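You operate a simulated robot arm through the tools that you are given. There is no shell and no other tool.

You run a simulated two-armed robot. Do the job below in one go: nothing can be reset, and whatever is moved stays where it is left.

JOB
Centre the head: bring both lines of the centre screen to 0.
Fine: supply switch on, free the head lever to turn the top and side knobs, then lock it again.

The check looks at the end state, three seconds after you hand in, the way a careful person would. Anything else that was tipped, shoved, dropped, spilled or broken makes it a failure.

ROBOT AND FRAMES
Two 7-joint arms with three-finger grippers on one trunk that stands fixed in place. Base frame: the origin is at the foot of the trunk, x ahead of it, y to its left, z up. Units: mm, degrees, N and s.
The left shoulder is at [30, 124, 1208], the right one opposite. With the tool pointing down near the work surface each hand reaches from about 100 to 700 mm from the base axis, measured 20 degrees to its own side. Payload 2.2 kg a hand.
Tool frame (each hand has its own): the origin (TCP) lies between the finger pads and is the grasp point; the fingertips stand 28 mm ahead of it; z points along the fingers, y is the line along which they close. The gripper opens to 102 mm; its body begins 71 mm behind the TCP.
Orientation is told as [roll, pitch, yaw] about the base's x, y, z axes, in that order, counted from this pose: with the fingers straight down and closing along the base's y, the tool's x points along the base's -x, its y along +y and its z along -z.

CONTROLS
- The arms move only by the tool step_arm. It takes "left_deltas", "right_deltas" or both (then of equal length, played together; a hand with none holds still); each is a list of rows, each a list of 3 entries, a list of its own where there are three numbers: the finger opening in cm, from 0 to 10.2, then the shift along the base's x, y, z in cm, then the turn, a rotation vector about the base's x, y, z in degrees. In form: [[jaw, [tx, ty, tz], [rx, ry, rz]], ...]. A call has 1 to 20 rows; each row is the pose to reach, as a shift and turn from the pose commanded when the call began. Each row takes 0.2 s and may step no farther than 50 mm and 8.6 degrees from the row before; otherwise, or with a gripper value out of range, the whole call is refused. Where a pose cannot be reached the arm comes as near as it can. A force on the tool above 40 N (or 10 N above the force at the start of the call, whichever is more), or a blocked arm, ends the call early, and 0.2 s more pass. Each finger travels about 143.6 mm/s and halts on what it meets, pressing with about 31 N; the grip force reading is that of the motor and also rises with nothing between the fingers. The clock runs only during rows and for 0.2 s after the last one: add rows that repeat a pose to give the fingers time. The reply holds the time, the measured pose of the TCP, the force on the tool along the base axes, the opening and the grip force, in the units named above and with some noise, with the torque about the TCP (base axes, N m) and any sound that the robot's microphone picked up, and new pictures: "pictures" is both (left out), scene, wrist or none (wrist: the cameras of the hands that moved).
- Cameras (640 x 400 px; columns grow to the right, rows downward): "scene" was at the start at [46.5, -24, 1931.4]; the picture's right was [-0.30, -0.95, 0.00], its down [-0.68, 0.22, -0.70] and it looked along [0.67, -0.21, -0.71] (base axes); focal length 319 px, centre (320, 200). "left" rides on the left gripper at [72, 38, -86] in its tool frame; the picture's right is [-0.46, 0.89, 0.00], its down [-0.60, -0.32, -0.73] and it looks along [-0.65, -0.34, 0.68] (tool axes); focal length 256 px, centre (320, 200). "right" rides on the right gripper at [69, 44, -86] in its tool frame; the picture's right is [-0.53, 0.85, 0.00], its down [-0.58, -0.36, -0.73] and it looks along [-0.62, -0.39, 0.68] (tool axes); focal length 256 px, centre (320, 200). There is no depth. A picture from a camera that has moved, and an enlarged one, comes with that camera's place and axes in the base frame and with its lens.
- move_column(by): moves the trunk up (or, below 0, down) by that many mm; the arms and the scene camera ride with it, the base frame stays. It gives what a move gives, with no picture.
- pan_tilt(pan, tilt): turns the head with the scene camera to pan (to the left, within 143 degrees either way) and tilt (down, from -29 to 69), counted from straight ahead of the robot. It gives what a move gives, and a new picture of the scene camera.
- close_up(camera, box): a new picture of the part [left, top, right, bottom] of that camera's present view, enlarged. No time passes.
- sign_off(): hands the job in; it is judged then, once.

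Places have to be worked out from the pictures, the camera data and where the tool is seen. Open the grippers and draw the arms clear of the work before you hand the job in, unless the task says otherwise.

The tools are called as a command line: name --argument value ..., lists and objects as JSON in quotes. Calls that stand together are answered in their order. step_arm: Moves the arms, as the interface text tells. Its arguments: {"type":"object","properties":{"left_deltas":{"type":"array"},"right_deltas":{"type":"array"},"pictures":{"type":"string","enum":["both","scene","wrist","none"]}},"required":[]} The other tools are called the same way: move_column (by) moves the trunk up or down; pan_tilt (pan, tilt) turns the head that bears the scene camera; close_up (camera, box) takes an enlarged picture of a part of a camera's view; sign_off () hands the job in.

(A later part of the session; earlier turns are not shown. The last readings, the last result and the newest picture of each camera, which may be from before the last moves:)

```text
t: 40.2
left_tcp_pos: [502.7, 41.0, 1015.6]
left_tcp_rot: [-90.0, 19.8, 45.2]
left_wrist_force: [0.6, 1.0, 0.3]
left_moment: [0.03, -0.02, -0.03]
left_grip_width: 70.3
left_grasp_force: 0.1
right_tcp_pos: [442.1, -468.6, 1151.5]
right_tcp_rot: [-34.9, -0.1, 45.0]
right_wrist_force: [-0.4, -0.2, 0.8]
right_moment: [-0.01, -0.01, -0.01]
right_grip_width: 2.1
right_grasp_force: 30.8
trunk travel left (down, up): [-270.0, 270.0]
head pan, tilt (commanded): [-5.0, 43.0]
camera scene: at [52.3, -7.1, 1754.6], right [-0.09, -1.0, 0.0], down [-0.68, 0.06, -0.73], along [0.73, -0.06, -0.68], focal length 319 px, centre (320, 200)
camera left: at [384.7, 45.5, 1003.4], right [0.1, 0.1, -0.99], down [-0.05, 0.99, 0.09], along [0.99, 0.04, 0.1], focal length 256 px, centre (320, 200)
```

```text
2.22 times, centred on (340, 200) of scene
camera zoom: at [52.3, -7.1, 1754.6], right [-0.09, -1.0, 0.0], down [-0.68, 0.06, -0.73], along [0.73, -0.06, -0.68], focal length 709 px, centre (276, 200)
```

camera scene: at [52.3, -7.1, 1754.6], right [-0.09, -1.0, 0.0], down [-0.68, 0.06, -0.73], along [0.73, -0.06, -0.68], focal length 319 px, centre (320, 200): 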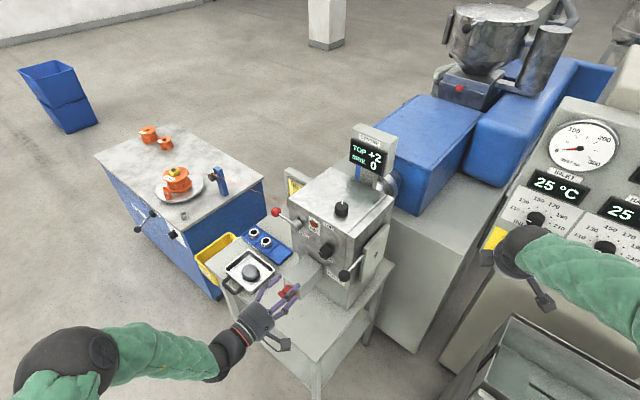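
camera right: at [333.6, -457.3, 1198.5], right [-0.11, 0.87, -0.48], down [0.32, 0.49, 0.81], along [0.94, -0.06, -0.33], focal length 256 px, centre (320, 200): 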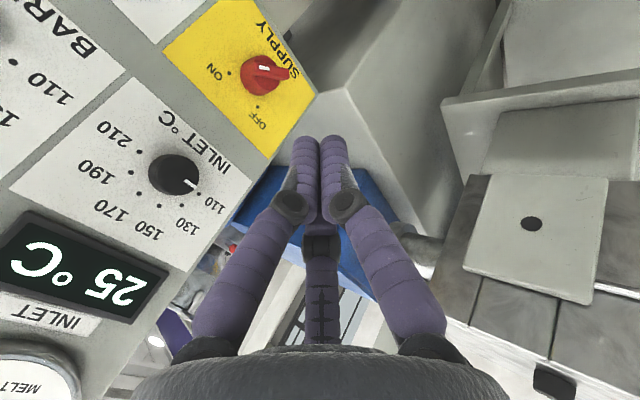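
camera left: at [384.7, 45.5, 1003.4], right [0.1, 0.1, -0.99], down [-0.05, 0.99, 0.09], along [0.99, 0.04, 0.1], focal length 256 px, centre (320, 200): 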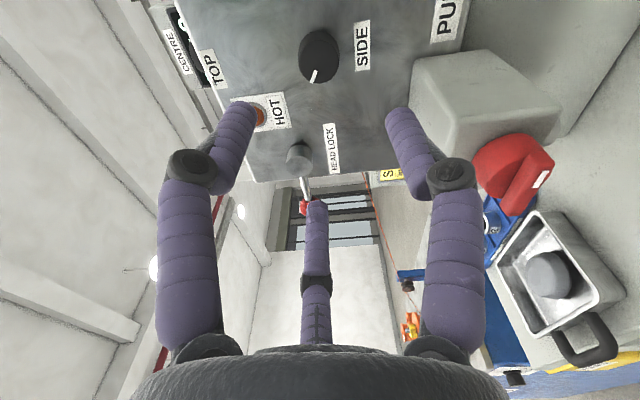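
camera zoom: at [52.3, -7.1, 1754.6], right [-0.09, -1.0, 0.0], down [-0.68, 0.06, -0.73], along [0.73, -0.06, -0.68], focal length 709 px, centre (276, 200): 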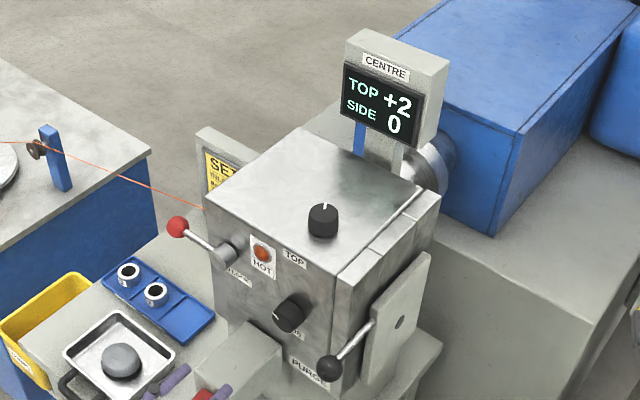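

SIDE is set and stays 0. Next the TOP knob from above with the right hand, which needs the trunk high; first I'll draw the left hand back to the left, then raise the trunk fully.

step_arm --left_deltas '[[7, [-2, 4, 1], [0, 0, 0]], [7, [-4, 8, 2], [0, 0, 0]], [7, [-5, 12, 3], [0, 0, 0]], [7, [-6, 15, 4], [0, 0, 0]], [7, [-6, 15, 4], [0, 0, 0]]]' --pictures "none"

move_column --by 260

```text
t: 41.4
left_tcp_pos: [441.7, 191.5, 1051.9]
left_tcp_rot: [-90.0, 19.7, 45.4]
left_wrist_force: [0.3, 0.5, 0.2]
left_moment: [0.02, 0.01, -0.01]
left_grip_width: 70.1
left_grasp_force: 0.3
right_tcp_pos: [442.0, -469.3, 1151.8]
right_tcp_rot: [-35.0, -0.2, 45.0]
right_wrist_force: [-0.1, -0.1, 0.8]
right_moment: [-0.04, 0.02, 0.01]
right_grip_width: 2.0
right_grasp_force: 30.9
trunk travel left (down, up): [-270.0, 270.0]
head pan, tilt (commanded): [-5.0, 43.0]
```

```text
t: 44.1
left_tcp_pos: [442.5, 191.3, 1311.8]
left_tcp_rot: [-90.0, 19.8, 45.4]
left_wrist_force: [-0.2, -0.8, -0.3]
left_moment: [0.01, 0.0, -0.02]
left_grip_width: 70.2
left_grasp_force: 0.1
right_tcp_pos: [442.4, -468.6, 1411.4]
right_tcp_rot: [-34.9, -0.1, 45.0]
right_wrist_force: [0.5, 0.4, 0.3]
right_moment: [-0.01, 0.01, -0.01]
right_grip_width: 2.1
right_grasp_force: 31.0
trunk travel left (down, up): [-530.0, 10.0]
head pan, tilt (commanded): [-5.0, 43.0]
```

Trunk is up. I'll return the right hand to pointing straight down while moving it toward the head, well above it.

step_arm --right_deltas '[[2, [1.5, 3.0, 0], [4.73, 1.96, -6.21]], [4, [3.0, 6.0, 0], [9.46, 3.91, -12.4]], [6, [4.5, 9.0, 0], [14.2, 5.87, -18.6]], [7, [6.0, 12.0, 0], [18.9, 7.83, -24.9]], [7, [7.5, 15.0, 0], [23.6, 9.79, -31.1]], [7, [9.0, 18.0, 0], [28.4, 11.7, -37.3]], [7, [10.5, 21.0, 0], [33.1, 13.7, -43.5]], [7, [10.5, 21.0, 0], [33.1, 13.7, -43.5]]]' --pictures "both"

```text
t: 45.9
left_tcp_pos: [442.6, 191.8, 1312.2]
left_tcp_rot: [-90.2, 19.7, 45.3]
left_wrist_force: [-0.4, 0.8, 0.2]
left_moment: [0.02, 0.0, 0.02]
left_grip_width: 69.9
left_grasp_force: 0.0
right_tcp_pos: [547.4, -257.7, 1412.7]
right_tcp_rot: [0.1, -0.2, -0.2]
right_wrist_force: [-0.2, 0.2, 0.4]
right_moment: [0.01, 0.0, -0.02]
right_grip_width: 70.0
right_grasp_force: 0.1
trunk travel left (down, up): [-530.0, 10.0]
head pan, tilt (commanded): [-5.0, 43.0]
camera scene: at [50.5, -7.0, 2014.6], right [-0.09, -1.0, 0.0], down [-0.68, 0.06, -0.73], along [0.73, -0.06, -0.68], focal length 319 px, centre (320, 200)
camera right: at [480.4, -214.6, 1500.6], right [0.54, 0.84, 0.0], down [0.57, -0.37, 0.73], along [0.62, -0.39, -0.68], focal length 256 px, centre (320, 200)
```

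scene: 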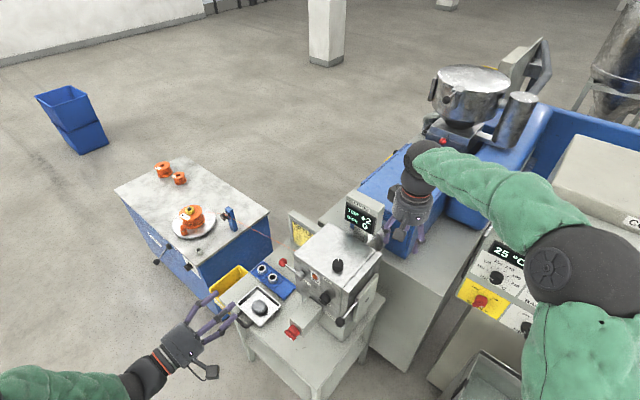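
right: 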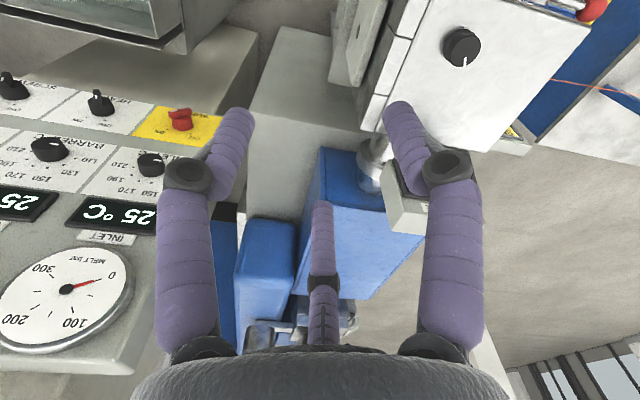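

The right hand points down at [547, -258, 1413]. I'll enlarge the TOP knob from the right wrist and scene cameras to refine its position.

close_up --camera "right" --box '[400, 0, 560, 100]'

close_up --camera "scene" --box '[280, 190, 400, 300]'

```text
4.00 times, centred on (480, 50) of right
camera zoom: at [480.4, -214.6, 1500.6], right [0.54, 0.84, 0.0], down [0.57, -0.37, 0.73], along [0.62, -0.39, -0.68], focal length 1024 px, centre (-320, 800)
```

zoom: 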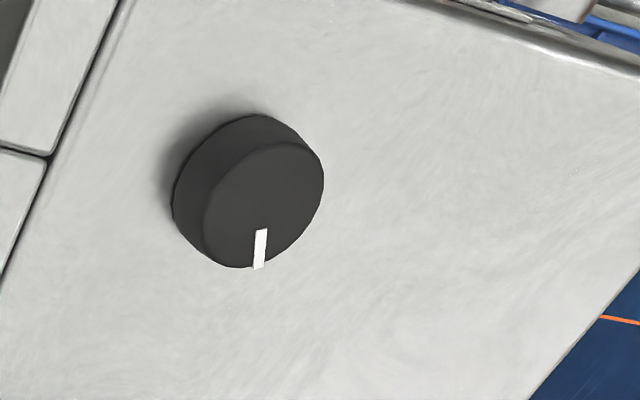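

```text
3.64 times, centred on (340, 245) of scene
camera zoom: at [50.5, -7.0, 2014.6], right [-0.09, -1.0, 0.0], down [-0.68, 0.06, -0.73], along [0.73, -0.06, -0.68], focal length 1160 px, centre (247, 36)
```

zoom: 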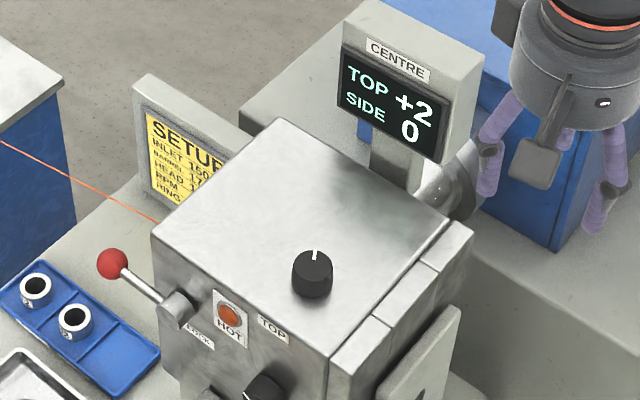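

The TOP knob's top centre refines to about [667.5, -119, 1149]. I'll bring the right hand over it at a safe height with a −20° yaw and check reach.

step_arm --right_deltas '[[7, [2.0, 2.3, -2.5], [0, 0, -3.4]], [7, [4.0, 4.6, -5.0], [0, 0, -6.8]], [7, [6.0, 6.9, -7.5], [0, 0, -10.2]], [7, [8.0, 9.2, -10.0], [0, 0, -13.6]], [7, [10.0, 11.6, -12.5], [0, 0, -17]], [7, [12.0, 13.9, -15.0], [0, 0, -20]], [7, [12.0, 13.9, -15.0], [0, 0, -20]]]' --pictures "both"

```text
t: 47.5
left_tcp_pos: [441.8, 190.3, 1312.5]
left_tcp_rot: [-90.1, 19.7, 45.2]
left_wrist_force: [-0.9, -0.5, -0.4]
left_moment: [0.02, 0.02, 0.05]
left_grip_width: 69.7
left_grasp_force: 0.0
right_tcp_pos: [667.2, -120.7, 1261.1]
right_tcp_rot: [0.0, -0.2, -20.1]
right_wrist_force: [0.2, 1.1, -0.3]
right_moment: [0.03, -0.02, -0.01]
right_grip_width: 69.8
right_grasp_force: 0.1
trunk travel left (down, up): [-530.0, 10.0]
head pan, tilt (commanded): [-5.0, 43.0]
camera scene: at [50.3, -7.3, 2014.7], right [-0.09, -1.0, 0.0], down [-0.68, 0.06, -0.73], along [0.73, -0.06, -0.68], focal length 319 px, centre (320, 200)
camera right: at [619.6, -56.9, 1348.5], right [0.79, 0.61, 0.0], down [0.41, -0.54, 0.73], along [0.45, -0.58, -0.68], focal length 256 px, centre (320, 200)
```

scene: 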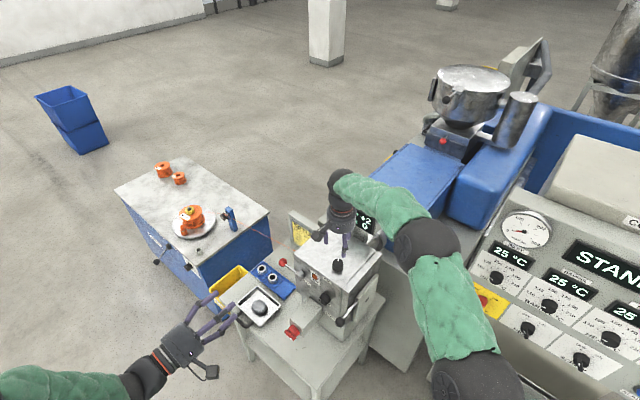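
right: 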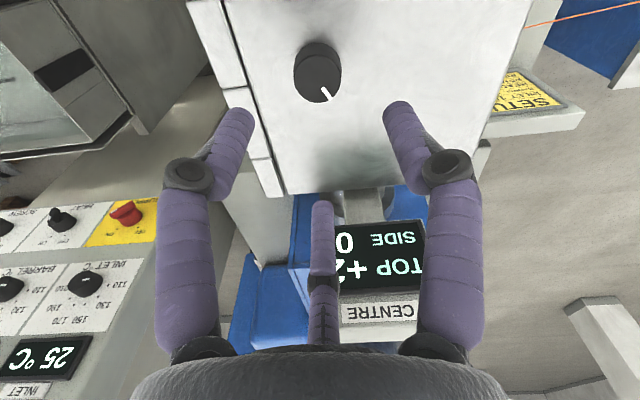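

Reach is fine and the wrist camera even sees the screen. I'll zoom on the knob to check alignment before descending.

close_up --camera "right" --box '[240, 20, 400, 120]'

```text
4.00 times, centred on (320, 70) of right
camera zoom: at [619.6, -56.9, 1348.5], right [0.79, 0.61, 0.0], down [0.41, -0.54, 0.73], along [0.45, -0.58, -0.68], focal length 1024 px, centre (320, 720)
```

zoom: 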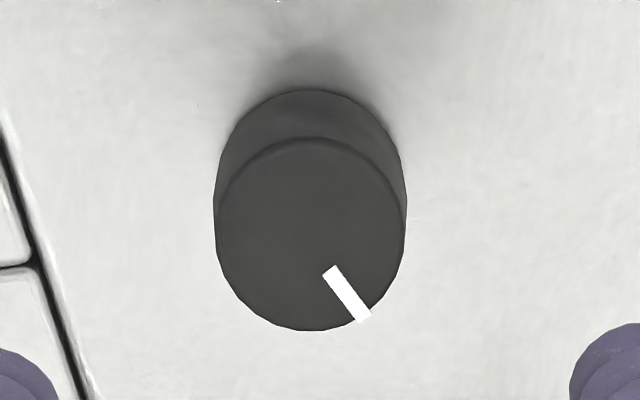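

Knob centre is within ~1.5 mm of the tool axis. I'll descend 101 mm so the fingertips straddle the knob ~6 mm above the head's top, then close.

step_arm --right_deltas '[[7, [-0.07, 0.05, -2.5], [0, 0, 0]], [7, [-0.07, 0.05, -5.0], [0, 0, 0]], [7, [-0.07, 0.05, -7.2], [0, 0, 0]], [7, [-0.07, 0.05, -9.0], [0, 0, 0]], [7, [-0.07, 0.05, -10.0], [0, 0, 0]], [7, [-0.07, 0.05, -10.0], [0, 0, 0]]]' --pictures "both"

```text
t: 48.9
left_tcp_pos: [441.9, 191.4, 1312.2]
left_tcp_rot: [-90.0, 19.8, 45.3]
left_wrist_force: [1.4, -0.4, 0.2]
left_moment: [-0.02, 0.0, 0.0]
left_grip_width: 70.0
left_grasp_force: 0.1
right_tcp_pos: [666.2, -118.8, 1163.0]
right_tcp_rot: [0.1, -0.1, -20.1]
right_wrist_force: [-0.4, -0.1, 0.1]
right_moment: [-0.02, 0.02, -0.01]
right_grip_width: 69.9
right_grasp_force: 0.0
trunk travel left (down, up): [-530.0, 10.0]
head pan, tilt (commanded): [-5.0, 43.0]
camera scene: at [51.9, -6.2, 2014.6], right [-0.09, -1.0, 0.0], down [-0.68, 0.06, -0.73], along [0.73, -0.06, -0.68], focal length 319 px, centre (320, 200)
camera right: at [619.0, -54.9, 1249.0], right [0.79, 0.61, 0.0], down [0.41, -0.54, 0.73], along [0.45, -0.58, -0.68], focal length 256 px, centre (320, 200)
```

scene: 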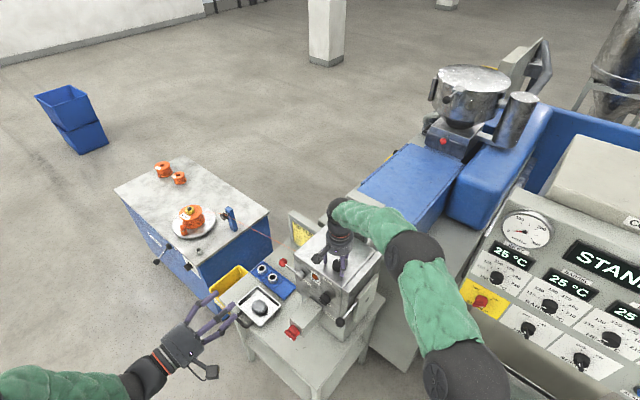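
right: 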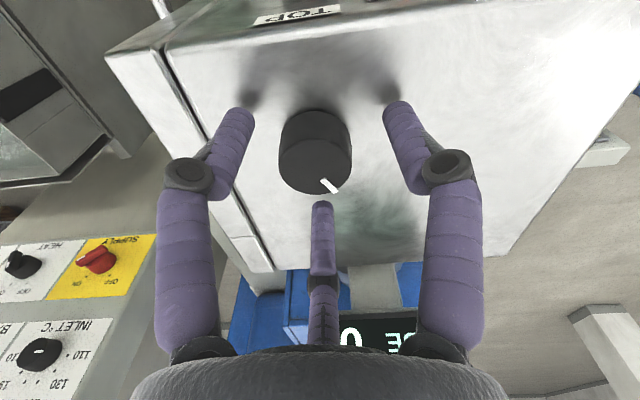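

Fingers straddle the TOP knob. The scene camera's view of the screen is blocked by the arm, so I'll close the right gripper on the knob and simultaneously yaw the left hand so its camera faces the screen.

step_arm --right_deltas '[[5, [0, 0, 0], [0, 0, 0]], [3, [0, 0, 0], [0, 0, 0]], [0, [0, 0, 0], [0, 0, 0]], [0, [0, 0, 0], [0, 0, 0]]]' --left_deltas '[[7, [0, 0, 0], [0, 0, -6]], [7, [0, 0, 0], [0, 0, -12]], [7, [0, 0, 0], [0, 0, -18]], [7, [0, 0, 0], [0, 0, -24]]]' --pictures "both"

```text
t: 49.9
left_tcp_pos: [440.3, 190.4, 1313.1]
left_tcp_rot: [-90.1, 19.8, 21.3]
left_wrist_force: [0.4, 0.1, 0.2]
left_moment: [0.02, -0.01, 0.0]
left_grip_width: 69.7
left_grasp_force: 0.1
right_tcp_pos: [665.4, -121.1, 1162.8]
right_tcp_rot: [-0.2, -0.1, -20.1]
right_wrist_force: [-10.6, -2.6, 0.0]
right_moment: [-0.34, 0.88, 0.05]
right_grip_width: 36.4
right_grasp_force: 45.0
trunk travel left (down, up): [-530.0, 10.0]
head pan, tilt (commanded): [-5.0, 43.0]
camera scene: at [49.7, -6.9, 2014.6], right [-0.09, -1.0, 0.0], down [-0.68, 0.06, -0.73], along [0.73, -0.06, -0.68], focal length 319 px, centre (320, 200)
camera right: at [616.7, -55.4, 1249.1], right [0.79, 0.61, 0.0], down [0.42, -0.54, 0.73], along [0.45, -0.58, -0.68], focal length 256 px, centre (320, 200)
camera left: at [334.3, 242.5, 1301.4], right [0.13, 0.05, -0.99], down [0.36, 0.93, 0.09], along [0.92, -0.37, 0.1], focal length 256 px, centre (320, 200)
```

scene: 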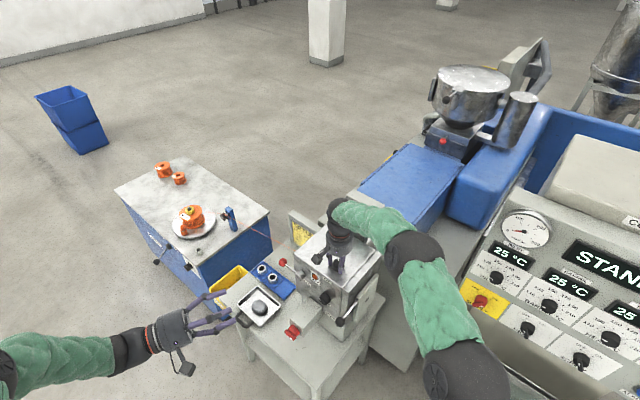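
right: 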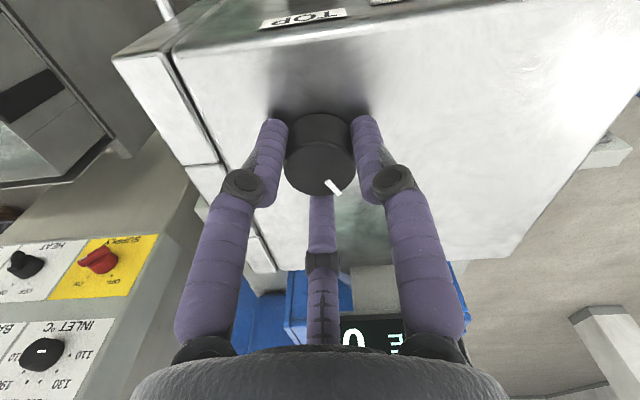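
left: 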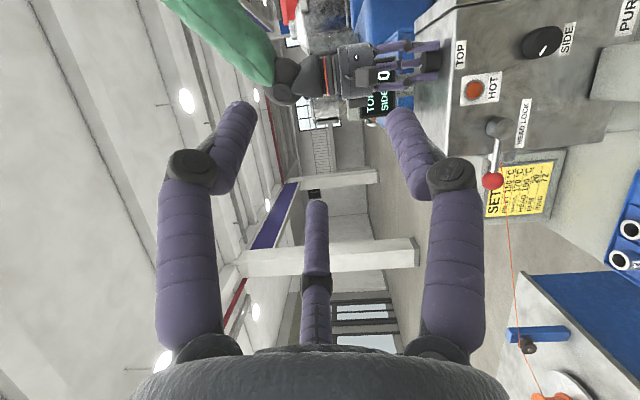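

The right hand grips the knob (36 mm). The left camera's line to the screen is partly blocked by the right fingers, so I'll move the left hand further left/forward and yaw it for a clear view.

step_arm --left_deltas '[[7, [3.2, 2.2, 0], [0, 0, -4]], [7, [6.4, 4.4, 0], [0, 0, -8]], [7, [9.6, 6.6, 0], [0, 0, -12]], [7, [12.8, 8.8, 0], [0, 0, -16]], [7, [16, 11, 0], [0, 0, -20]], [7, [16, 11, 0], [0, 0, -20]]]' --pictures "wrist"

close_up --camera "left" --box '[280, 0, 480, 140]'

```text
t: 51.3
left_tcp_pos: [601.4, 300.8, 1311.2]
left_tcp_rot: [-90.0, 19.7, 1.3]
left_wrist_force: [0.3, 0.0, 1.5]
left_moment: [0.01, 0.04, 0.01]
left_grip_width: 70.2
left_grasp_force: 0.0
right_tcp_pos: [664.8, -119.4, 1161.9]
right_tcp_rot: [0.0, -0.2, -20.1]
right_wrist_force: [-17.6, -5.1, -6.0]
right_moment: [-0.06, -0.19, 0.01]
right_grip_width: 36.8
right_grasp_force: 44.7
trunk travel left (down, up): [-530.0, 10.0]
head pan, tilt (commanded): [-5.0, 43.0]
camera left: at [519.3, 386.0, 1299.7], right [0.14, 0.0, -0.99], down [0.66, 0.75, 0.1], along [0.74, -0.67, 0.1], focal length 256 px, centre (320, 200)
```

left: 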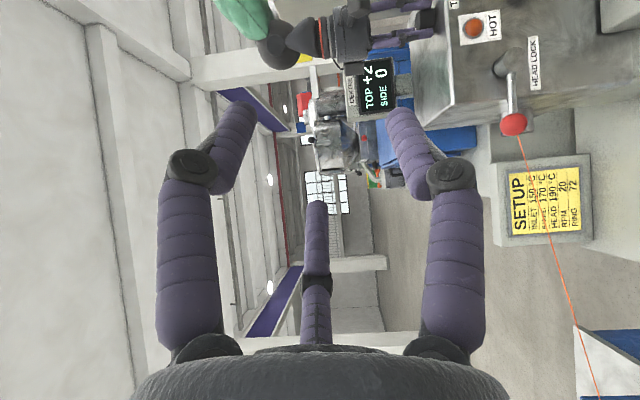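

```text
2.86 times, centred on (380, 70) of left
camera zoom: at [519.3, 386.0, 1299.7], right [0.14, 0.0, -0.99], down [0.66, 0.75, 0.1], along [0.74, -0.67, 0.1], focal length 731 px, centre (149, 571)
```

zoom: 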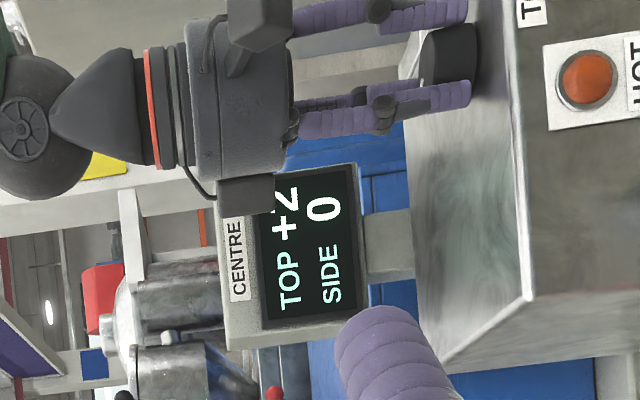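

The left camera now reads the screen (TOP +2, SIDE 0). I'll ease the right hand ~1.5 mm toward the robot to relieve side load and turn the TOP knob +20° counter-clockwise (from above).

step_arm --right_deltas '[[0, [-0.15, -0.05, 0], [0, 0, 0]], [0, [-0.15, -0.05, 0], [0, 0, 6.7]], [0, [-0.15, -0.05, 0], [0, 0, 13.4]], [0, [-0.15, -0.05, 0], [0, 0, 20]], [0, [-0.15, -0.05, 0], [0, 0, 20]]]' --pictures "wrist"

close_up --camera "left" --box '[280, 0, 480, 140]'

```text
t: 52.5
left_tcp_pos: [602.9, 300.8, 1309.7]
left_tcp_rot: [-90.0, 19.8, 1.4]
left_wrist_force: [0.1, 0.0, 0.4]
left_moment: [0.02, -0.02, 0.03]
left_grip_width: 69.9
left_grasp_force: 0.1
right_tcp_pos: [664.2, -120.8, 1161.9]
right_tcp_rot: [0.0, -0.3, 0.0]
right_wrist_force: [-5.2, -1.3, -12.0]
right_moment: [0.05, 0.01, -0.02]
right_grip_width: 36.7
right_grasp_force: 44.8
trunk travel left (down, up): [-530.0, 10.0]
head pan, tilt (commanded): [-5.0, 43.0]
camera right: at [597.2, -76.7, 1249.1], right [0.53, 0.85, 0.0], down [0.57, -0.36, 0.73], along [0.62, -0.39, -0.68], focal length 256 px, centre (320, 200)
```

right: 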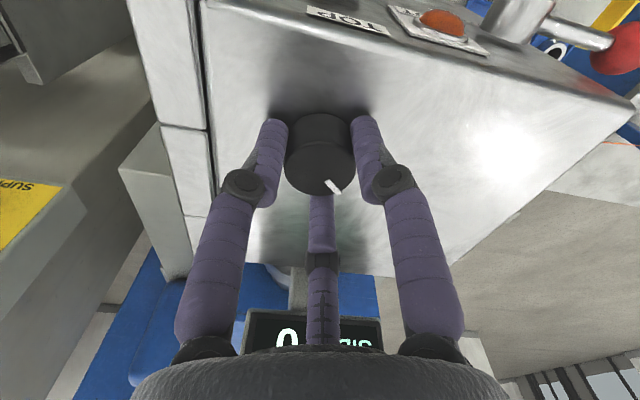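

```text
2.86 times, centred on (380, 70) of left
camera zoom: at [521.2, 386.2, 1298.4], right [0.14, 0.0, -0.99], down [0.66, 0.75, 0.09], along [0.74, -0.66, 0.1], focal length 731 px, centre (149, 571)
```

zoom: 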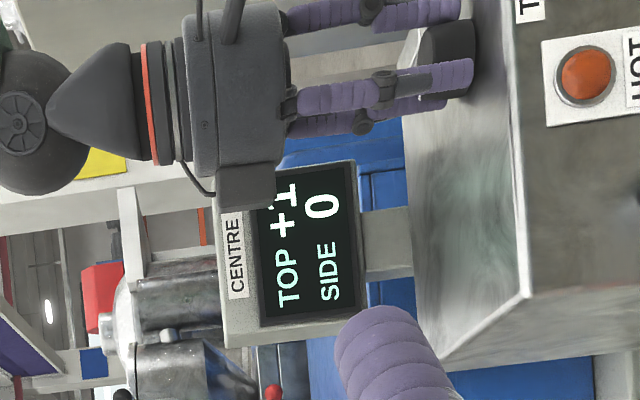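

TOP dropped to +1 after 20° counter-clockwise. I'll continue 16° and read.

step_arm --right_deltas '[[0, [0, 0, 0], [0, 0, 5.4]], [0, [0, 0, 0], [0, 0, 10.8]], [0, [0, 0, 0], [0, 0, 16]], [0, [0, 0, 0], [0, 0, 16]]]' --pictures "none"

close_up --camera "left" --box '[280, 0, 480, 140]'

```text
t: 53.5
left_tcp_pos: [604.3, 301.4, 1310.0]
left_tcp_rot: [-90.0, 19.8, 1.4]
left_wrist_force: [-0.1, -0.7, 0.3]
left_moment: [0.02, -0.02, -0.01]
left_grip_width: 69.9
left_grasp_force: 0.1
right_tcp_pos: [664.7, -120.2, 1162.2]
right_tcp_rot: [0.0, -0.2, 16.0]
right_wrist_force: [-2.7, -1.9, -6.9]
right_moment: [-0.2, 0.15, 0.0]
right_grip_width: 36.4
right_grasp_force: 45.1
trunk travel left (down, up): [-530.0, 10.0]
head pan, tilt (commanded): [-5.0, 43.0]
```

```text
2.86 times, centred on (380, 70) of left
camera zoom: at [521.3, 386.1, 1298.4], right [0.14, 0.0, -0.99], down [0.66, 0.75, 0.09], along [0.74, -0.66, 0.1], focal length 731 px, centre (149, 571)
```

zoom: 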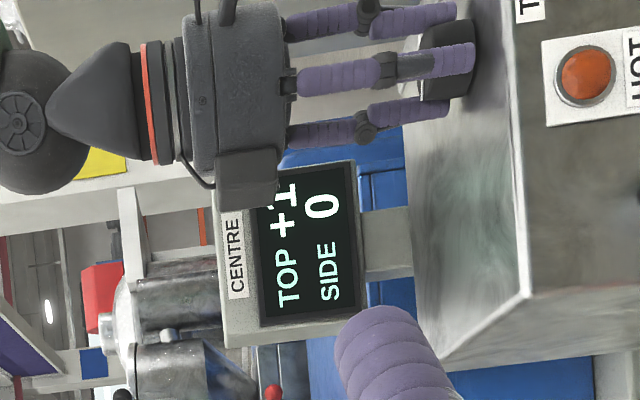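

Still +1 at 36°. I'll continue another 12°.

step_arm --right_deltas '[[0, [0, 0, 0], [0, 0, 6]], [0, [0, 0, 0], [0, 0, 12]], [0, [0, 0, 0], [0, 0, 12]]]' --pictures "none"

close_up --camera "left" --box '[280, 0, 480, 140]'

```text
t: 54.3
left_tcp_pos: [602.8, 302.0, 1309.8]
left_tcp_rot: [-90.0, 19.8, 1.4]
left_wrist_force: [1.2, -0.8, 0.4]
left_moment: [0.02, -0.01, -0.02]
left_grip_width: 70.2
left_grasp_force: 0.2
right_tcp_pos: [665.0, -120.3, 1161.3]
right_tcp_rot: [0.0, -0.2, 28.0]
right_wrist_force: [-3.4, -0.6, -5.1]
right_moment: [0.08, -0.06, 0.02]
right_grip_width: 36.6
right_grasp_force: 44.9
trunk travel left (down, up): [-530.0, 10.0]
head pan, tilt (commanded): [-5.0, 43.0]
```

```text
2.86 times, centred on (380, 70) of left
camera zoom: at [520.9, 386.5, 1298.5], right [0.14, 0.0, -0.99], down [0.66, 0.75, 0.09], along [0.74, -0.66, 0.1], focal length 731 px, centre (149, 571)
```

zoom: 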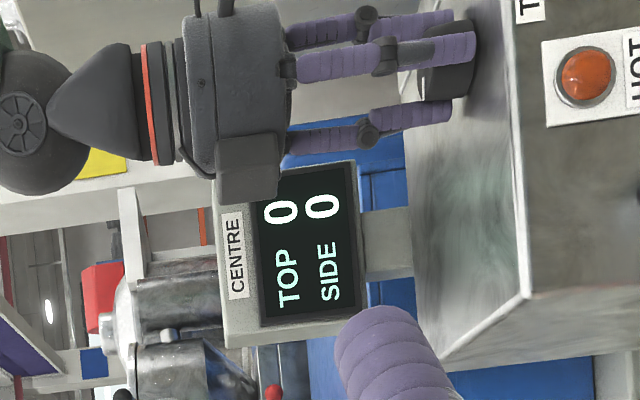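

TOP now reads 0 at 48°. I'll turn 9° more toward the middle of the zero band.

step_arm --right_deltas '[[0, [0, 0, 0], [0, 0, 4.5]], [0, [0, 0, 0], [0, 0, 9]], [0, [0, 0, 0], [0, 0, 9]]]' --pictures "none"

close_up --camera "left" --box '[280, 0, 480, 140]'

```text
t: 55.1
left_tcp_pos: [602.7, 302.3, 1309.9]
left_tcp_rot: [-90.0, 19.8, 1.5]
left_wrist_force: [0.3, -0.2, 0.2]
left_moment: [0.0, -0.01, 0.01]
left_grip_width: 70.0
left_grasp_force: 0.2
right_tcp_pos: [664.0, -118.8, 1162.0]
right_tcp_rot: [0.0, 0.0, 37.1]
right_wrist_force: [0.0, 0.1, -5.3]
right_moment: [0.13, 0.13, 0.04]
right_grip_width: 36.7
right_grasp_force: 44.8
trunk travel left (down, up): [-530.0, 10.0]
head pan, tilt (commanded): [-5.0, 43.0]
```

```text
2.86 times, centred on (380, 70) of left
camera zoom: at [521.4, 386.7, 1298.2], right [0.14, 0.0, -0.99], down [0.66, 0.75, 0.09], along [0.74, -0.66, 0.1], focal length 731 px, centre (149, 571)
```

zoom: 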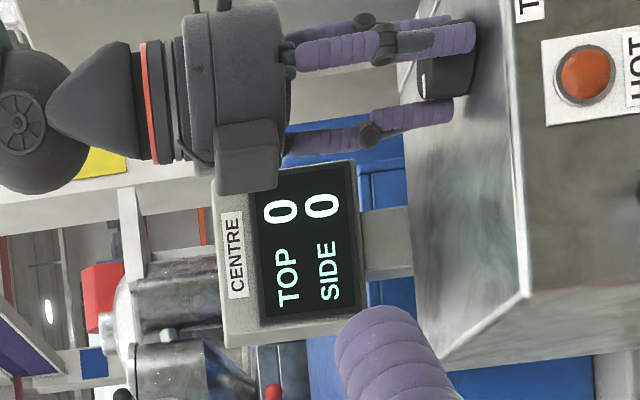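

Both lines read 0 with the TOP knob mid-band. I'll open the right gripper, lift straight up, and move it clear to the right.

step_arm --right_deltas '[[5, [0, 0, 0], [0, 0, 0]], [7, [0, 0, 0], [0, 0, 0]], [7, [0, 0, 0], [0, 0, 0]], [7, [0, 0, 2], [0, 0, 0]], [7, [0, 0, 5], [0, 0, 0]], [7, [0, 0, 9], [0, 0, 0]], [7, [0, 0, 13], [0, 0, 0]], [7, [-2, -3, 16], [0, 0, 0]], [7, [-5, -6, 18], [0, 0, 0]], [7, [-8, -9, 20], [0, 0, 0]], [7, [-11, -12, 22], [0, 0, 0]], [7, [-14, -16, 23], [0, 0, 0]], [7, [-16, -20, 24], [0, 0, 0]]]' --pictures "both"

close_up --camera "left" --box '[280, 0, 480, 140]'

close_up --camera "scene" --box '[260, 180, 420, 340]'

```text
refused: row 12 steps farther than a row can; nothing moved
```

```text
2.86 times, centred on (380, 70) of left
camera zoom: at [521.4, 386.7, 1298.2], right [0.14, 0.0, -0.99], down [0.66, 0.75, 0.09], along [0.74, -0.66, 0.1], focal length 731 px, centre (149, 571)
```

zoom: 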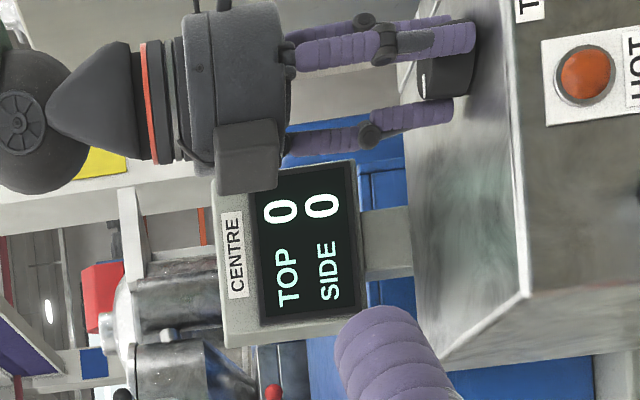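

```text
2.50 times, centred on (340, 260) of scene
camera zoom: at [52.6, -6.3, 2014.6], right [-0.09, -1.0, 0.0], down [-0.68, 0.06, -0.73], along [0.73, -0.06, -0.68], focal length 797 px, centre (270, 50)
```

zoom: 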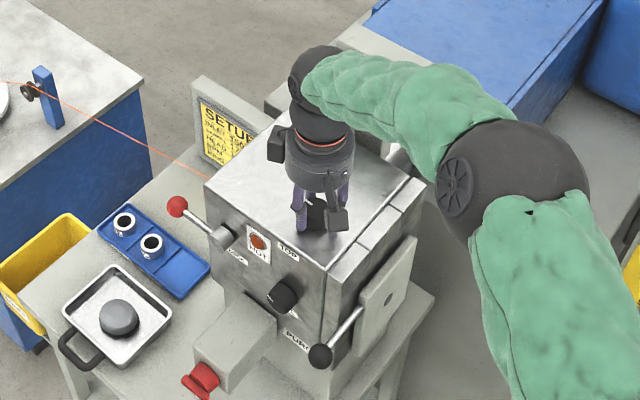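

The call was refused because one row was slightly too long; I'll repeat it with shorter rows: open, lift straight up, then move clear.

step_arm --right_deltas '[[5, [0, 0, 0], [0, 0, 0]], [7, [0, 0, 0], [0, 0, 0]], [7, [0, 0, 0], [0, 0, 0]], [7, [0, 0, 2], [0, 0, 0]], [7, [0, 0, 5], [0, 0, 0]], [7, [0, 0, 9], [0, 0, 0]], [7, [0, 0, 13], [0, 0, 0]], [7, [-2, -3, 16], [0, 0, 0]], [7, [-5, -6, 18], [0, 0, 0]], [7, [-8, -9, 20], [0, 0, 0]], [7, [-11, -12, 21], [0, 0, 0]], [7, [-14, -15, 22], [0, 0, 0]], [7, [-16, -18, 23], [0, 0, 0]], [7, [-16, -18, 23], [0, 0, 0]]]' --pictures "both"

close_up --camera "scene" --box '[260, 180, 420, 340]'

```text
t: 58.1
left_tcp_pos: [604.3, 303.1, 1309.7]
left_tcp_rot: [-90.2, 19.8, 1.2]
left_wrist_force: [1.2, 0.3, -0.9]
left_moment: [0.0, -0.01, -0.05]
left_grip_width: 69.9
left_grasp_force: 0.0
right_tcp_pos: [505.4, -300.6, 1391.9]
right_tcp_rot: [0.1, -0.2, 36.9]
right_wrist_force: [0.6, -0.3, 0.3]
right_moment: [-0.02, 0.0, -0.01]
right_grip_width: 69.9
right_grasp_force: 0.0
trunk travel left (down, up): [-530.0, 10.0]
head pan, tilt (commanded): [-5.0, 43.0]
camera scene: at [52.7, -5.6, 2014.5], right [-0.09, -1.0, 0.0], down [-0.68, 0.06, -0.73], along [0.73, -0.06, -0.68], focal length 319 px, centre (320, 200)
camera right: at [425.8, -307.3, 1478.7], right [-0.08, 1.0, 0.0], down [0.68, 0.05, 0.73], along [0.73, 0.06, -0.68], focal length 256 px, centre (320, 200)
```

scene: 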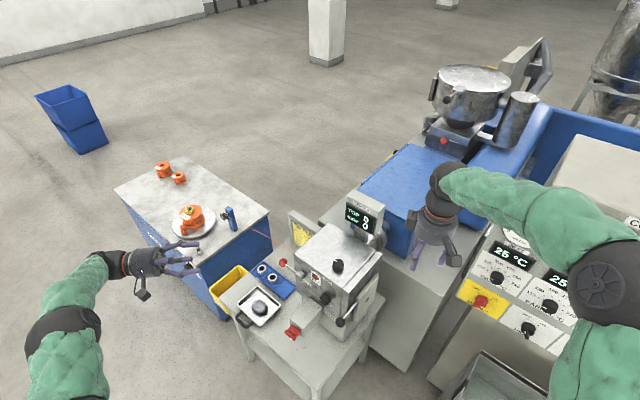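
right: 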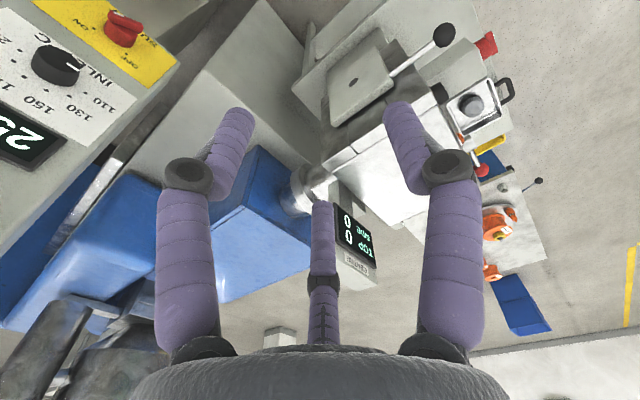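

```text
2.50 times, centred on (340, 260) of scene
camera zoom: at [52.7, -5.6, 2014.5], right [-0.09, -1.0, 0.0], down [-0.68, 0.06, -0.73], along [0.73, -0.06, -0.68], focal length 797 px, centre (270, 50)
```

zoom: 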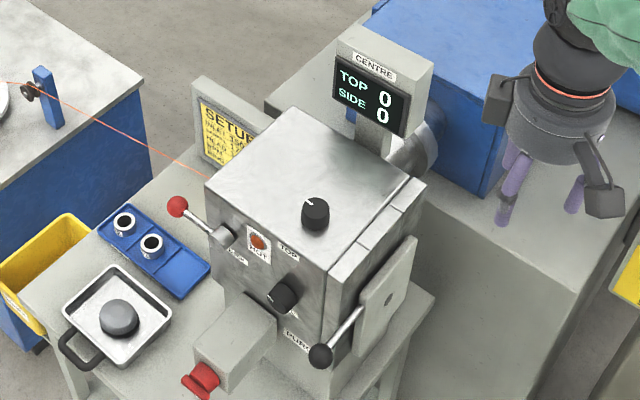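

Both lines hold 0 with hands off. Now to re-lock: I'll bring the left hand (closing it) back to its earlier safe spot and move the right hand back, then lower the trunk.

step_arm --left_deltas '[[6, [-2.7, -1.8, 0], [0, 0, 7.33]], [5, [-5.4, -3.7, 0], [0, 0, 14.67]], [4, [-8.1, -5.5, 0], [0, 0, 22]], [3, [-10.8, -7.4, 0], [0, 0, 29.3]], [2, [-13.5, -9.2, 0], [0, 0, 36.7]], [0, [-16.2, -11, 0], [0, 0, 44]], [0, [-16.2, -11, 0], [0, 0, 44]]]' --right_deltas '[[7, [-1.1, -2.2, 0], [0, 0, 0]], [7, [-2.2, -4.4, 0], [0, 0, 0]], [7, [-3.3, -6.6, 0], [0, 0, 0]], [7, [-4.4, -8.8, 0], [0, 0, 0]], [7, [-5.5, -11, 0], [0, 0, 0]], [7, [-6.5, -13, 0], [0, 0, 0]], [7, [-6.5, -13, 0], [0, 0, 0]]]' --pictures "none"

move_column --by -260

```text
t: 59.7
left_tcp_pos: [440.6, 192.3, 1308.8]
left_tcp_rot: [-89.9, 19.8, 45.4]
left_wrist_force: [-0.7, 0.0, -0.6]
left_moment: [0.02, -0.02, -0.03]
left_grip_width: 2.1
left_grasp_force: 31.4
right_tcp_pos: [440.2, -429.3, 1391.1]
right_tcp_rot: [0.0, -0.2, 36.9]
right_wrist_force: [0.5, 0.7, 0.5]
right_moment: [-0.05, 0.02, 0.01]
right_grip_width: 70.0
right_grasp_force: 0.0
trunk travel left (down, up): [-530.0, 10.0]
head pan, tilt (commanded): [-5.0, 43.0]
```

```text
t: 62.4
left_tcp_pos: [440.5, 191.8, 1048.6]
left_tcp_rot: [-90.0, 19.8, 45.4]
left_wrist_force: [0.1, 0.6, 0.3]
left_moment: [0.02, 0.0, -0.01]
left_grip_width: 1.9
left_grasp_force: 30.5
right_tcp_pos: [439.1, -430.1, 1130.2]
right_tcp_rot: [0.0, -0.1, 36.9]
right_wrist_force: [0.5, 0.0, -0.3]
right_moment: [0.0, -0.01, 0.0]
right_grip_width: 69.7
right_grasp_force: 0.2
trunk travel left (down, up): [-270.0, 270.0]
head pan, tilt (commanded): [-5.0, 43.0]
```

Trunk is down. The ball now sits at about a=-195 mm left of the SIDE axis, z≈1058 (lever ~85° from upright). I'll move the closed left hand to a point in front of and just below the ball.

step_arm --left_deltas '[[0, [4.5, -0.5, -0.8], [0, 0, 0]], [0, [9.0, -1.0, -1.6], [0, 0, 0]], [0, [13.4, -1.6, -2.3], [0, 0, 0]], [0, [17.9, -2.1, -3.1], [0, 0, 0]], [0, [22.3, -2.6, -3.9], [0, 0, 0]], [0, [22.3, -2.6, -3.9], [0, 0, 0]]]' --pictures "both"

close_up --camera "scene" --box '[220, 110, 420, 280]'

```text
t: 63.8
left_tcp_pos: [661.3, 165.3, 1012.2]
left_tcp_rot: [-90.1, 19.9, 45.3]
left_wrist_force: [-0.5, 0.6, -0.3]
left_moment: [0.01, 0.03, 0.02]
left_grip_width: 2.0
left_grasp_force: 30.7
right_tcp_pos: [438.7, -430.1, 1130.5]
right_tcp_rot: [-0.1, -0.1, 36.9]
right_wrist_force: [0.2, 0.1, -0.3]
right_moment: [-0.01, -0.01, 0.02]
right_grip_width: 70.1
right_grasp_force: 0.1
trunk travel left (down, up): [-270.0, 270.0]
head pan, tilt (commanded): [-5.0, 43.0]
camera scene: at [50.7, -6.3, 1754.6], right [-0.09, -1.0, 0.0], down [-0.68, 0.06, -0.73], along [0.73, -0.06, -0.68], focal length 319 px, centre (320, 200)
camera left: at [543.0, 168.4, 1000.2], right [0.1, 0.1, -0.99], down [-0.05, 0.99, 0.09], along [0.99, 0.04, 0.1], focal length 256 px, centre (320, 200)
```

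scene: 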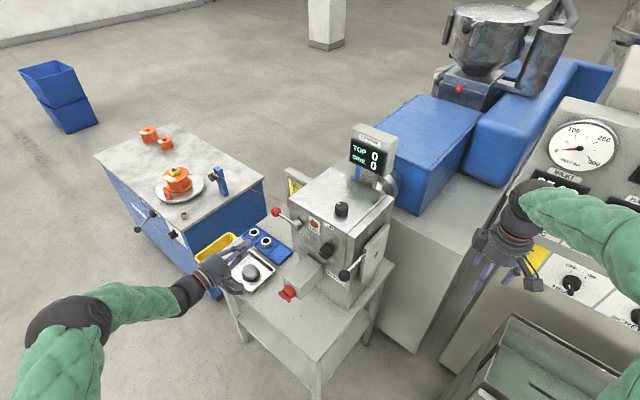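
left: 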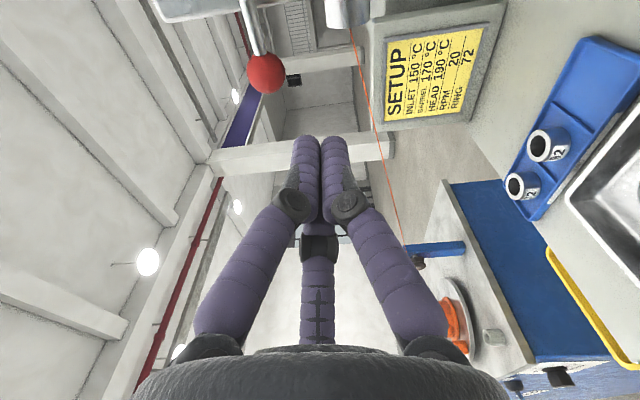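

```text
2.35 times, centred on (320, 195) of scene
camera zoom: at [50.7, -6.3, 1754.6], right [-0.09, -1.0, 0.0], down [-0.68, 0.06, -0.73], along [0.73, -0.06, -0.68], focal length 750 px, centre (320, 212)
```

zoom: 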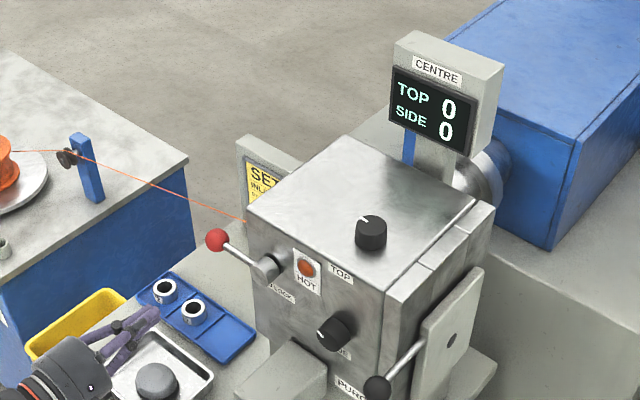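

The ball is exactly where I computed (a≈-196, z≈1058) and the wire is well behind and below it. I'll go in beneath the ball, not touching.

step_arm --left_deltas '[[0, [2.8, -2.7, 0], [0, 0, 0]], [0, [5.6, -5.4, 0], [0, 0, 0]], [0, [8.2, -8.1, 0], [0, 0, 0]], [0, [8.2, -8.1, 0], [0, 0, 0]]]' --pictures "both"

```text
t: 64.8
left_tcp_pos: [748.0, 84.9, 1012.7]
left_tcp_rot: [-90.0, 19.9, 45.4]
left_wrist_force: [-0.4, -0.2, -0.1]
left_moment: [0.0, 0.01, -0.02]
left_grip_width: 2.2
left_grasp_force: 31.2
right_tcp_pos: [438.2, -429.2, 1129.8]
right_tcp_rot: [0.0, -0.2, 36.9]
right_wrist_force: [0.1, -0.4, -0.4]
right_moment: [0.01, -0.02, -0.03]
right_grip_width: 70.1
right_grasp_force: 0.0
trunk travel left (down, up): [-270.0, 270.0]
head pan, tilt (commanded): [-5.0, 43.0]
camera scene: at [51.1, -5.6, 1754.6], right [-0.09, -1.0, 0.0], down [-0.68, 0.06, -0.73], along [0.73, -0.06, -0.68], focal length 319 px, centre (320, 200)
camera left: at [631.0, 88.8, 1001.4], right [0.1, 0.1, -0.99], down [-0.05, 0.99, 0.09], along [0.99, 0.04, 0.1], focal length 256 px, centre (320, 200)
```

scene: 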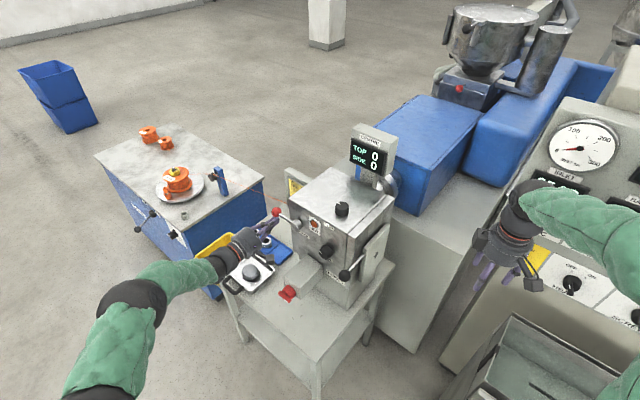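
left: 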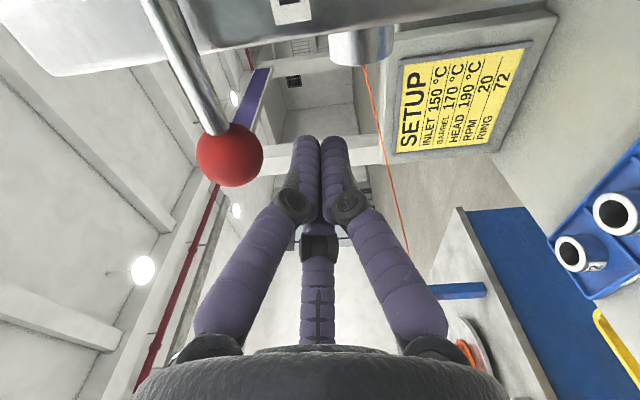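

The fist is beneath the ball, clear of the wire bushing. I'll lift along the lever's arc to about 45°, watching force and screen.

step_arm --left_deltas '[[0, [-0.3, 0.25, 0.8], [0, 0, 0]], [0, [-0.4, 0.16, 1.6], [0, 0, 0]], [0, [-0.3, 0.25, 2.4], [0, 0, 0]], [0, [-0.22, 0.34, 3.16], [0, 0, 0]], [0, [-0.24, 0.32, 4.42], [0, 0, 0]], [0, [-0.32, 0.24, 5.53], [0, 0, 0]], [0, [-0.54, 0.02, 6.76], [0, 0, 0]], [0, [-0.84, -0.29, 7.8], [0, 0, 0]], [0, [-0.84, -0.29, 7.8], [0, 0, 0]]]' --pictures "both"

close_up --camera "scene" --box '[220, 110, 420, 280]'

```text
t: 66.8
left_tcp_pos: [738.0, 81.5, 1087.4]
left_tcp_rot: [-90.0, 19.7, 45.2]
left_wrist_force: [0.5, -0.3, -0.5]
left_moment: [0.02, 0.03, -0.01]
left_grip_width: 2.2
left_grasp_force: 31.2
right_tcp_pos: [440.3, -429.7, 1129.7]
right_tcp_rot: [0.0, -0.2, 36.9]
right_wrist_force: [-0.1, 0.1, -0.3]
right_moment: [-0.03, 0.03, 0.03]
right_grip_width: 70.0
right_grasp_force: 0.0
trunk travel left (down, up): [-270.0, 270.0]
head pan, tilt (commanded): [-5.0, 43.0]
camera scene: at [51.8, -6.4, 1754.6], right [-0.09, -1.0, 0.0], down [-0.68, 0.06, -0.73], along [0.73, -0.06, -0.68], focal length 319 px, centre (320, 200)
camera left: at [619.9, 85.1, 1076.1], right [0.1, 0.1, -0.99], down [-0.05, 0.99, 0.09], along [0.99, 0.04, 0.1], focal length 256 px, centre (320, 200)
```

scene: 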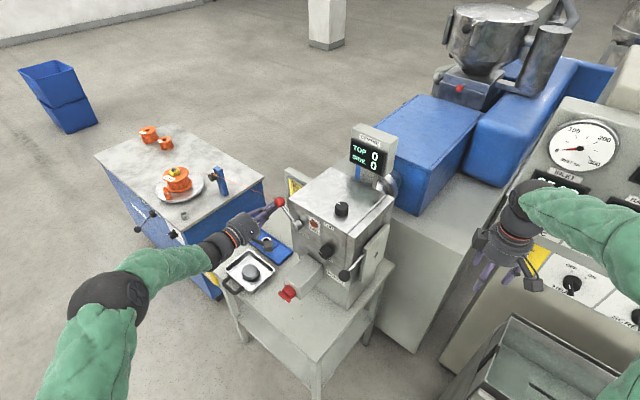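
left: 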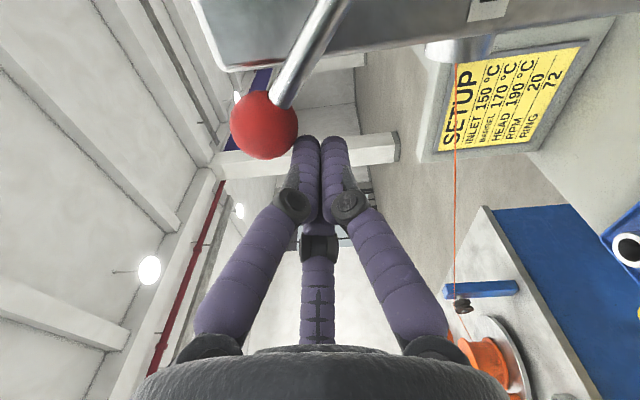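

```text
2.35 times, centred on (320, 195) of scene
camera zoom: at [51.8, -6.4, 1754.6], right [-0.09, -1.0, 0.0], down [-0.68, 0.06, -0.73], along [0.73, -0.06, -0.68], focal length 750 px, centre (320, 212)
```

zoom: 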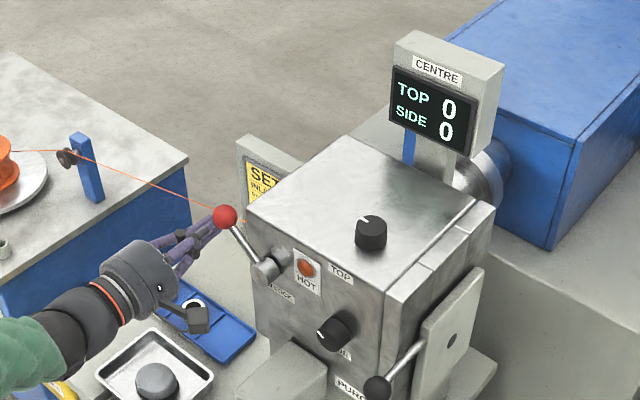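

The lever is up to about 45° and both lines still read 0. I'll continue along the arc to about 5° short of upright.

step_arm --left_deltas '[[0, [-0.29, -0.29, 1.29], [0, 0, 0]], [0, [-0.82, -0.82, 2.3], [0, 0, 0]], [0, [-1.45, -1.46, 3.2], [0, 0, 0]], [0, [-2.07, -2.09, 3.9], [0, 0, 0]], [0, [-2.55, -2.57, 4.3], [0, 0, 0]], [0, [-3.04, -3.07, 4.67], [0, 0, 0]], [0, [-3.04, -3.07, 4.67], [0, 0, 0]]]' --pictures "both"

close_up --camera "scene" --box '[220, 110, 420, 280]'

```text
t: 68.4
left_tcp_pos: [707.2, 49.1, 1136.0]
left_tcp_rot: [-90.1, 19.7, 45.3]
left_wrist_force: [0.3, 0.6, 0.7]
left_moment: [0.01, 0.03, -0.01]
left_grip_width: 2.3
left_grasp_force: 30.8
right_tcp_pos: [439.2, -429.5, 1129.8]
right_tcp_rot: [0.0, -0.2, 36.8]
right_wrist_force: [0.0, 0.9, -0.8]
right_moment: [0.0, 0.0, -0.04]
right_grip_width: 70.0
right_grasp_force: 0.0
trunk travel left (down, up): [-270.0, 270.0]
head pan, tilt (commanded): [-5.0, 43.0]
camera scene: at [51.8, -6.4, 1754.6], right [-0.09, -1.0, 0.0], down [-0.68, 0.06, -0.73], along [0.73, -0.06, -0.68], focal length 319 px, centre (320, 200)
camera left: at [589.1, 53.1, 1124.0], right [0.1, 0.1, -0.99], down [-0.05, 0.99, 0.09], along [0.99, 0.04, 0.1], focal length 256 px, centre (320, 200)
```

scene: 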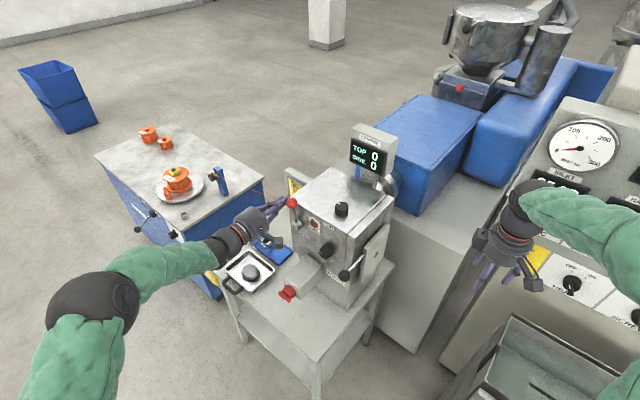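
left: 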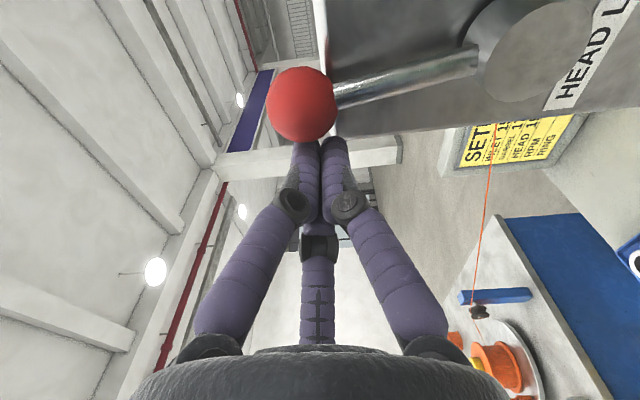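

```text
2.35 times, centred on (320, 195) of scene
camera zoom: at [51.8, -6.4, 1754.6], right [-0.09, -1.0, 0.0], down [-0.68, 0.06, -0.73], along [0.73, -0.06, -0.68], focal length 750 px, centre (320, 212)
```

zoom: 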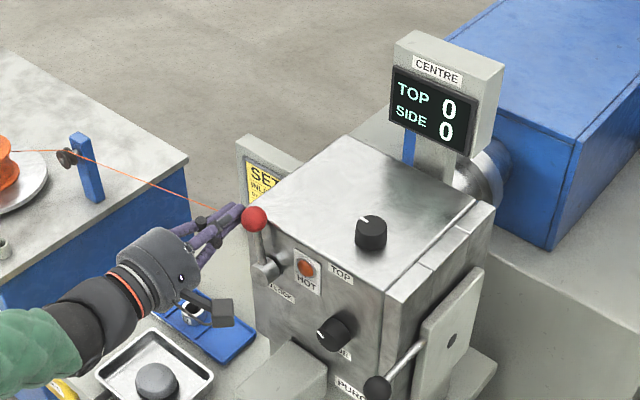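

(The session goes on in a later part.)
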